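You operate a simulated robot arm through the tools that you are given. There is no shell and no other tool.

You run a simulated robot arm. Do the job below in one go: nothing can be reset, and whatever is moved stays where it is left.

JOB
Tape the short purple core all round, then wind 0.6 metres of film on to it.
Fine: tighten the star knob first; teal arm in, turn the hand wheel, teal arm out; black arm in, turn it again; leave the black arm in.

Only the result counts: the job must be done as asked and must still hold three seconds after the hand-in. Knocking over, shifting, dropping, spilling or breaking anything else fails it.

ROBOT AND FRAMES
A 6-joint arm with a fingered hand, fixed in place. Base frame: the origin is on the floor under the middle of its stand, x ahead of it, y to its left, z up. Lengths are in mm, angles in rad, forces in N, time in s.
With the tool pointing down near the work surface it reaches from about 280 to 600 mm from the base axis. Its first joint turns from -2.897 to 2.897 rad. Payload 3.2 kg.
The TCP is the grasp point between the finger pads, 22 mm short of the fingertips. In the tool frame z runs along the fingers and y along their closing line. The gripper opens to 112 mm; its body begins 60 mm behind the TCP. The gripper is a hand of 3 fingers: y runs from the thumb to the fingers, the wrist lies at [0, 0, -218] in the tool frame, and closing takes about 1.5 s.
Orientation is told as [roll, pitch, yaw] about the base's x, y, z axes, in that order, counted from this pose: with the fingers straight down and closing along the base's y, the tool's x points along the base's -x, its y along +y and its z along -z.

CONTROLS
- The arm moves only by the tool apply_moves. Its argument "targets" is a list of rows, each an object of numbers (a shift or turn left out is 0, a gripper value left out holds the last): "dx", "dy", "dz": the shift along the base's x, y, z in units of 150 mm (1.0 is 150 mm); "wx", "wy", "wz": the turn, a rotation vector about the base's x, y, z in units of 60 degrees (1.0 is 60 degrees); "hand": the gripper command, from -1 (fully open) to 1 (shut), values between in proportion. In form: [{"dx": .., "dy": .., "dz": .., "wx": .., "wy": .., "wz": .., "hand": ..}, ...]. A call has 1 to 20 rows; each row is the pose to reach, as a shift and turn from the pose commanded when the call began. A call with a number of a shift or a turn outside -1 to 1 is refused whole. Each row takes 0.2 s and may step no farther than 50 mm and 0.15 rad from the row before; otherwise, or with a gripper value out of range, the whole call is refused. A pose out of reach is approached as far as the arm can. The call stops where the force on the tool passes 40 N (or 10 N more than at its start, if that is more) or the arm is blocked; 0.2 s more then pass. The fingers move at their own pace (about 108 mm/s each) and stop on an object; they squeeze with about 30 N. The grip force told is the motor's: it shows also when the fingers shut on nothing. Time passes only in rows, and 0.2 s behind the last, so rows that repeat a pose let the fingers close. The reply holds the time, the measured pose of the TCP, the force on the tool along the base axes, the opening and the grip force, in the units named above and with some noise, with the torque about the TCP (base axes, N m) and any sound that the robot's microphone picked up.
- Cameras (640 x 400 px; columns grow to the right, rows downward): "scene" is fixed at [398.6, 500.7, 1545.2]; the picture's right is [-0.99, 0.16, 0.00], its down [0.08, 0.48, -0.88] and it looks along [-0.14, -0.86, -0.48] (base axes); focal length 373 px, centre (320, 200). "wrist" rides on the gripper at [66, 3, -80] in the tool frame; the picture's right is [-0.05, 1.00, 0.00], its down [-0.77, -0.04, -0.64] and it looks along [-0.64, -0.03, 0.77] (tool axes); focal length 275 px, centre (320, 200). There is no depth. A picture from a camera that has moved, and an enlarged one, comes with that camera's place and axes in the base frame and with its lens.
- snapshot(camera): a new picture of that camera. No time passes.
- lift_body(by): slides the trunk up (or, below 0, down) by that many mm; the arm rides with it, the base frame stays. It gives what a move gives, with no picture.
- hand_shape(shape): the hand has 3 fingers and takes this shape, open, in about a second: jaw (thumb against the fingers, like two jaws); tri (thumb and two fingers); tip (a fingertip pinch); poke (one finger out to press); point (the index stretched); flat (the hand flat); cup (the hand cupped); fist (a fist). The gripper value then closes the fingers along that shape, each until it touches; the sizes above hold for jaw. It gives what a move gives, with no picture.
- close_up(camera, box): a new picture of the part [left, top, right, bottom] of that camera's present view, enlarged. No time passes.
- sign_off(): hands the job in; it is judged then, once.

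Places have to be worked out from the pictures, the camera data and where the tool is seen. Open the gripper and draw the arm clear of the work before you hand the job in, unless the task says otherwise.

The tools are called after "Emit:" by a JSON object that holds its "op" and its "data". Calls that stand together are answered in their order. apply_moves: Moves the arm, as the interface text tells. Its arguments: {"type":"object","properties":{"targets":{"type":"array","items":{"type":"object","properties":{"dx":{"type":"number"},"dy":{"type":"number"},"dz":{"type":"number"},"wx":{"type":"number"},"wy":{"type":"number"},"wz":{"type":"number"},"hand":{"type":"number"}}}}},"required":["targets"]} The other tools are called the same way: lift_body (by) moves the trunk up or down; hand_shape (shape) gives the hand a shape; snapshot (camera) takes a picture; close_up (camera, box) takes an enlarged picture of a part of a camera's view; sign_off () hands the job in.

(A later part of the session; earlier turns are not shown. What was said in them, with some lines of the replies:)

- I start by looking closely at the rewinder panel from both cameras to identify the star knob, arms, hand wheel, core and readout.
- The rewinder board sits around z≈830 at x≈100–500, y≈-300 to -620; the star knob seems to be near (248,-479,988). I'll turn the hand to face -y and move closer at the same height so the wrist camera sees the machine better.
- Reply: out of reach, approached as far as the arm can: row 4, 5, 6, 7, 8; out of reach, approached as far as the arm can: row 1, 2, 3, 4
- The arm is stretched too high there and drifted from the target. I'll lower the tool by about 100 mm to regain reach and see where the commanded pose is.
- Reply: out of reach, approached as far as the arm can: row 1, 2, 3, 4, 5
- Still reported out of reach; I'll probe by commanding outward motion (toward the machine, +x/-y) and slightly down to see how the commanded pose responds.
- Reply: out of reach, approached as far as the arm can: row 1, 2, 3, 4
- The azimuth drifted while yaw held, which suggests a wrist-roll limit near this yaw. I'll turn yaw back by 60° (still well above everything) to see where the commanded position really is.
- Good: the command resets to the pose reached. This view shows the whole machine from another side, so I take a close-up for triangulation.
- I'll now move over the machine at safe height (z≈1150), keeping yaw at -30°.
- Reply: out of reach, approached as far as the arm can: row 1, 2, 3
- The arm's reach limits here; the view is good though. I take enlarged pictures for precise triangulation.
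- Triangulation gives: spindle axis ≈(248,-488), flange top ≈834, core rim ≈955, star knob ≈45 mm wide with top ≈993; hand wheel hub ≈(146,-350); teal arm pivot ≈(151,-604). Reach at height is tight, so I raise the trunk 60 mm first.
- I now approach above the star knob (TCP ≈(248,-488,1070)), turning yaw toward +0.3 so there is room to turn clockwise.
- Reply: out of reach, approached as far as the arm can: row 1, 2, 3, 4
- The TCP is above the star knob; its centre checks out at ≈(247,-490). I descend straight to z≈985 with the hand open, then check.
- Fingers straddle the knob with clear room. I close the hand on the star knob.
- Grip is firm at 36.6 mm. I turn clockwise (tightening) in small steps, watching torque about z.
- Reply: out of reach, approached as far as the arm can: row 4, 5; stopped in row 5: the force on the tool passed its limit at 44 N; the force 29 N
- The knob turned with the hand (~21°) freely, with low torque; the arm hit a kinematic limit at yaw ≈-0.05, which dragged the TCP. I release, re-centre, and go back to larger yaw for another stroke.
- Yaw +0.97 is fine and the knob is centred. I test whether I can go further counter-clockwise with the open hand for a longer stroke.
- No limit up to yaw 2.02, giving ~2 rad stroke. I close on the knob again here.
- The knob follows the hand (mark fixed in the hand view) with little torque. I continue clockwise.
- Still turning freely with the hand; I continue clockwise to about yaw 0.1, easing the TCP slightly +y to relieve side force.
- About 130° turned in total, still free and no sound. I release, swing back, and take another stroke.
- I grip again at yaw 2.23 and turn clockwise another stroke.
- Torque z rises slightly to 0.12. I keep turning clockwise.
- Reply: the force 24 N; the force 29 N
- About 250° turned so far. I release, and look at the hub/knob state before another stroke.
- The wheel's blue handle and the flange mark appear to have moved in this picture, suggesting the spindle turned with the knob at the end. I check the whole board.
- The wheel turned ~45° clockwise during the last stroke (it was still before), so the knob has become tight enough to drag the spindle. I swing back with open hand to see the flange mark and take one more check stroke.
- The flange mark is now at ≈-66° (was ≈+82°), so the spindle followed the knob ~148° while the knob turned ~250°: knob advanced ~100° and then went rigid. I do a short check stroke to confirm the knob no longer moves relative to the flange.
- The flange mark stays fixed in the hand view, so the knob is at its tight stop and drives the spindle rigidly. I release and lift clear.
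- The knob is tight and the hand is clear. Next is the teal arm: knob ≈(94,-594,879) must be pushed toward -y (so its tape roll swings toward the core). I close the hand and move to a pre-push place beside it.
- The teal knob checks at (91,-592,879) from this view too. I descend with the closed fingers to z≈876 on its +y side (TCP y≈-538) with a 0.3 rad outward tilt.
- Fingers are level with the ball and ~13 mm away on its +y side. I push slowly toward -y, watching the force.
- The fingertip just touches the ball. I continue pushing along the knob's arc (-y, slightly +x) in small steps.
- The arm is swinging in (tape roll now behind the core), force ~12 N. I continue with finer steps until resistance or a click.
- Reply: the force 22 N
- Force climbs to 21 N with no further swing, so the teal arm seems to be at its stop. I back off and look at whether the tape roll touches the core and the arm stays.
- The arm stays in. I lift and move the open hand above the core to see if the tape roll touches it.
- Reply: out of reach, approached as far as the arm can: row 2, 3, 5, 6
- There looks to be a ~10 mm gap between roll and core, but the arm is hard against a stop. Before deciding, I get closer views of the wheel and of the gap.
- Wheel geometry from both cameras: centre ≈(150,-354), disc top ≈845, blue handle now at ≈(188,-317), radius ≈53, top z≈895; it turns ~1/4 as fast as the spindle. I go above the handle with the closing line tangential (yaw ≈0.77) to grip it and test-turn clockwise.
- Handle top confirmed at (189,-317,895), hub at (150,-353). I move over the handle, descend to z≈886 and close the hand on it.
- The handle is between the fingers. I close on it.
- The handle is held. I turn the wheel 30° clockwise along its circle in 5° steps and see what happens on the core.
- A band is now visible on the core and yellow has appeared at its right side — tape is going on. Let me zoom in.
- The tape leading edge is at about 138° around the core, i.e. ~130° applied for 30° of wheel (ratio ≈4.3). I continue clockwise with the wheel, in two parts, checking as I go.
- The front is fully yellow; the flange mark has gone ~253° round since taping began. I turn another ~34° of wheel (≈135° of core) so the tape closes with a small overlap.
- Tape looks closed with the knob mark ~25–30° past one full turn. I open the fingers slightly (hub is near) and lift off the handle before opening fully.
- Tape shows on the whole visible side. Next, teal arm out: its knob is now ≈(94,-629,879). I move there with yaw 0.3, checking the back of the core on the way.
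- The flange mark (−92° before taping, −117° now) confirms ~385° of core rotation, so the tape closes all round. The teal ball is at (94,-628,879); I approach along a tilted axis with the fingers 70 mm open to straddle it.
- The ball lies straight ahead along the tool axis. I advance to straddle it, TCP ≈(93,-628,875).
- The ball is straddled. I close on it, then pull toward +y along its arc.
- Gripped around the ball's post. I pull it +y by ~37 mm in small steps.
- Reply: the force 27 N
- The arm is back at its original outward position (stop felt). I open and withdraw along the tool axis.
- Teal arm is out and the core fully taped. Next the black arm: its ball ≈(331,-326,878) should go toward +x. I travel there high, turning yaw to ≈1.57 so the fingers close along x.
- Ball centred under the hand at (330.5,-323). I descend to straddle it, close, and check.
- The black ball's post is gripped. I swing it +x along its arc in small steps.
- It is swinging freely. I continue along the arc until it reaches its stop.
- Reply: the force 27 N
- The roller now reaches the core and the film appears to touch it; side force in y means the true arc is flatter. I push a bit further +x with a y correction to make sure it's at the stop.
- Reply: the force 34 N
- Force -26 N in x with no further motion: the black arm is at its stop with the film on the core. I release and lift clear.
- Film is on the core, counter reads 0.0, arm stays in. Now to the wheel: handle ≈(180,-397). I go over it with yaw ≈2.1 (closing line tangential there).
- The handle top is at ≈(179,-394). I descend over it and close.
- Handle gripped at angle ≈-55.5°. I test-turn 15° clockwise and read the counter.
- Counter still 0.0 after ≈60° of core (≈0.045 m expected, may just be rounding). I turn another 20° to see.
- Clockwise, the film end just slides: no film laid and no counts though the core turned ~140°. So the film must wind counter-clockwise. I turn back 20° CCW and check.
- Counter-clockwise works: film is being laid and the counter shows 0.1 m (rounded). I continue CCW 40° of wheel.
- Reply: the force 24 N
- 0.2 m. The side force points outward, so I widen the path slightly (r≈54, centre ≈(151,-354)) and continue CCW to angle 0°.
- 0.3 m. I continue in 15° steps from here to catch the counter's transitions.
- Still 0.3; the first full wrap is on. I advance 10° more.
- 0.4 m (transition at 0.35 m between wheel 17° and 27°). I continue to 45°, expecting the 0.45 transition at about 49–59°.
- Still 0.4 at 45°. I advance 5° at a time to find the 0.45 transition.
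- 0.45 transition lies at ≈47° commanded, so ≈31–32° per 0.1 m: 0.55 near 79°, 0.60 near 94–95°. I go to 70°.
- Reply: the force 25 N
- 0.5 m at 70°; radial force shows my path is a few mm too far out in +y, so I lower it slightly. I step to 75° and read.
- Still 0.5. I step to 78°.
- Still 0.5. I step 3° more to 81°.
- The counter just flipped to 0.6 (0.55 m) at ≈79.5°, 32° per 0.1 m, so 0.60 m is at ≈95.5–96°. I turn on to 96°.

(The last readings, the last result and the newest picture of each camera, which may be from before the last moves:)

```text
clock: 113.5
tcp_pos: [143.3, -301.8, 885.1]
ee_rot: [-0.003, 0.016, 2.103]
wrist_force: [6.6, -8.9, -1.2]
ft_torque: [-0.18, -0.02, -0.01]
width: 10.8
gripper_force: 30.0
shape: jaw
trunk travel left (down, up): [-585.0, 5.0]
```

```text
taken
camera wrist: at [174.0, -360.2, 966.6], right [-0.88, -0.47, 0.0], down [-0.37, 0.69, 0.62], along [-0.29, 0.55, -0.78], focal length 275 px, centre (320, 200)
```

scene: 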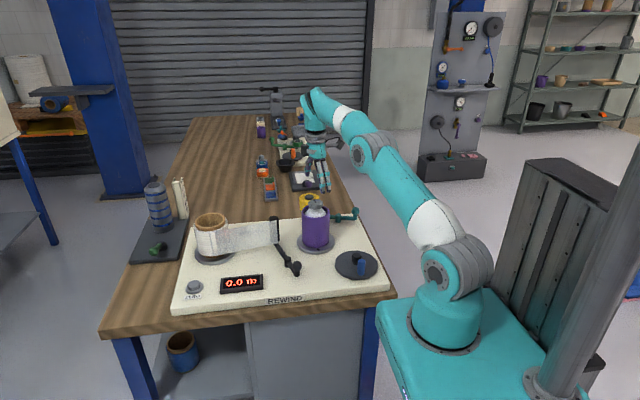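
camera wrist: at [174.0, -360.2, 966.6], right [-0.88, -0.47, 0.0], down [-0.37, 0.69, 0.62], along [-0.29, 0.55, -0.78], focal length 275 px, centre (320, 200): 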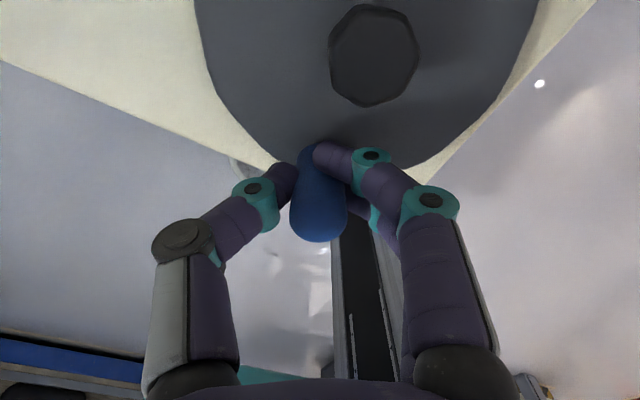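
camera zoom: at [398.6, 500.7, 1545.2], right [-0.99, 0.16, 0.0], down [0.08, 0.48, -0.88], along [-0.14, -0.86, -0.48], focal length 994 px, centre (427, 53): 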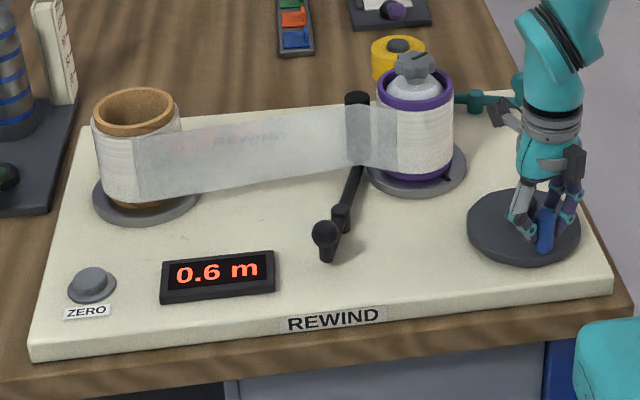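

Counter 0.6 with the core having turned ≈767° since film start (≈0.60 m). I open gently and lift straight off the handle.

Emit:
{"op": "apply_moves", "data": {"targets": [{"hand": 0.8}, {"hand": 0.6}, {"hand": 0.4}, {"hand": 0.4}, {"hand": 0.4}, {"dz": 0.1, "hand": 0.4}, {"dz": 0.25, "hand": 0.4}, {"dz": 0.45, "hand": 0.4}, {"dz": 0.7, "hand": 0.4}, {"dz": 1.0, "hand": 0.4}]}}

Emit:
{"op": "close_up", "data": {"camera": "scene", "box": [160, 180, 400, 330]}}

Emit:
{"op": "close_up", "data": {"camera": "scene", "box": [270, 175, 370, 260]}}

```text
clock: 115.7
tcp_pos: [144.6, -301.7, 1034.3]
ee_rot: [-0.004, 0.018, 2.103]
wrist_force: [-0.4, -0.4, 0.1]
ft_torque: [0.01, 0.0, 0.02]
width: 33.4
gripper_force: 0.1
shape: jaw
trunk travel left (down, up): [-585.0, 5.0]
```

```text
2.67 times, centred on (280, 255) of scene
camera zoom: at [398.6, 500.7, 1545.2], right [-0.99, 0.16, 0.0], down [0.08, 0.48, -0.88], along [-0.14, -0.86, -0.48], focal length 994 px, centre (427, 53)
```

zoom: 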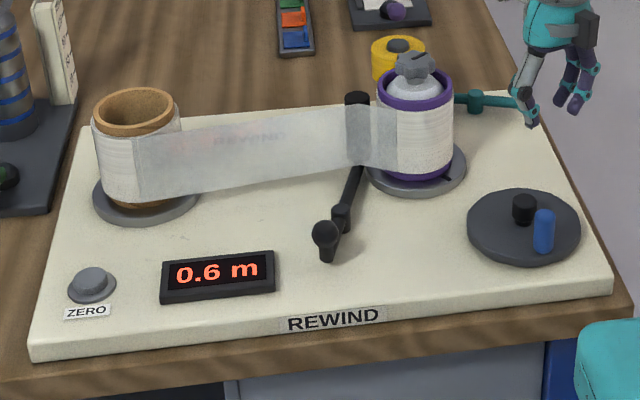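

```text
4.71 times, centred on (320, 218) of scene
camera zoom: at [398.6, 500.7, 1545.2], right [-0.99, 0.16, 0.0], down [0.08, 0.48, -0.88], along [-0.14, -0.86, -0.48], focal length 1755 px, centre (320, 118)
```

zoom: 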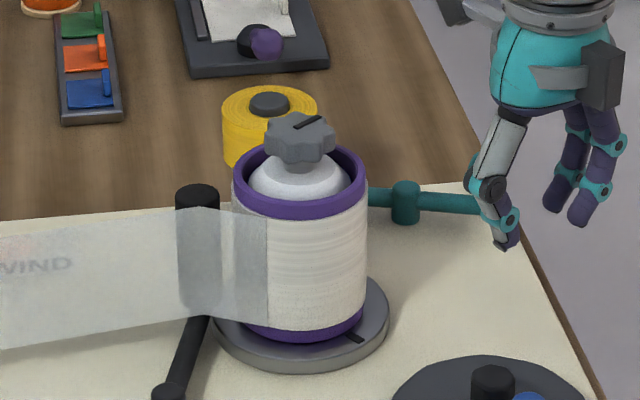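

All states look right: tape covered by film, counter 0.6, black arm in, teal arm out, knob still aligned with the flange as when tight. I open the hand and draw the arm further up and clear.

Emit:
{"op": "apply_moves", "data": {"targets": [{"dz": 0.2, "hand": -1}, {"dy": 0.05, "dz": 0.4, "hand": -1}, {"dy": 0.1, "dz": 0.6, "hand": -1}, {"dy": 0.1, "dz": 0.7, "hand": -1}, {"dy": 0.1, "dz": 0.7, "hand": -1}, {"dy": 0.1, "dz": 0.7, "hand": -1}]}}

Emit:
{"op": "snapshot", "data": {"camera": "scene"}}

Emit:
{"op": "close_up", "data": {"camera": "scene", "box": [160, 180, 400, 330]}}

```text
clock: 117.1
tcp_pos: [142.5, -284.8, 1139.7]
ee_rot: [-0.005, 0.016, 2.102]
wrist_force: [0.2, -0.1, -0.7]
ft_torque: [-0.01, -0.01, 0.01]
width: 112.2
gripper_force: 0.0
shape: jaw
trunk travel left (down, up): [-585.0, 5.0]
```

```text
taken
```

scene: 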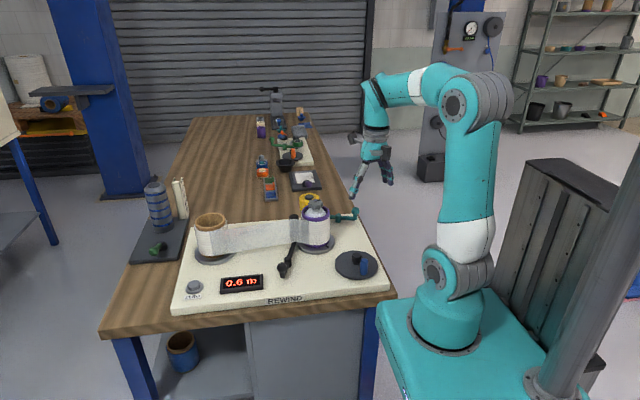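

```text
2.67 times, centred on (280, 255) of scene
camera zoom: at [398.6, 500.7, 1545.2], right [-0.99, 0.16, 0.0], down [0.08, 0.48, -0.88], along [-0.14, -0.86, -0.48], focal length 994 px, centre (427, 53)
```

zoom: 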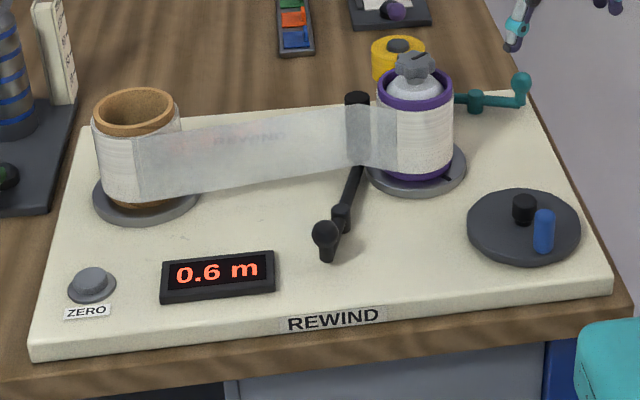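

The final pictures show the counter at 0.6 m and the film wound over the taped core. The black arm is in, the teal arm is out, nothing else is disturbed, and the robot arm is clear with the hand open. I hand the job in.

Emit:
{"op": "sign_off", "data": {}}

```text
The job is handed in.
```

The purple core on the rewinder spindle is taped all round and has 0.6 m of film wound over the tape. I've handed the job in; no verdict came back with the hand-in.

- **Star knob:** I turned it clockwise until it reached its stop and started dragging the spindle round with it. It was still in the same position relative to the spindle at the end.
- **Tape:** The core turned about 385° with the teal arm in, so the tape closes with roughly 25° of overlap. The teal arm is back out. I estimated the overlap from a mark on the spindle flange, because the cameras could not see the whole back of the core at once.
- **Film:** My first try at turning the wheel clockwise laid no film and left the counter at 0.0, so I wound it counter-clockwise. The counter reads 0.6 m. It rounds to the nearest 0.1 m, so I turned half a step past the point where it changed to 0.6, which should put it close to 0.60 m.
- **End state:** The black arm is still in, the hand is open and the robot arm is clear of the machine. Nothing else was knocked or shifted in the final pictures.
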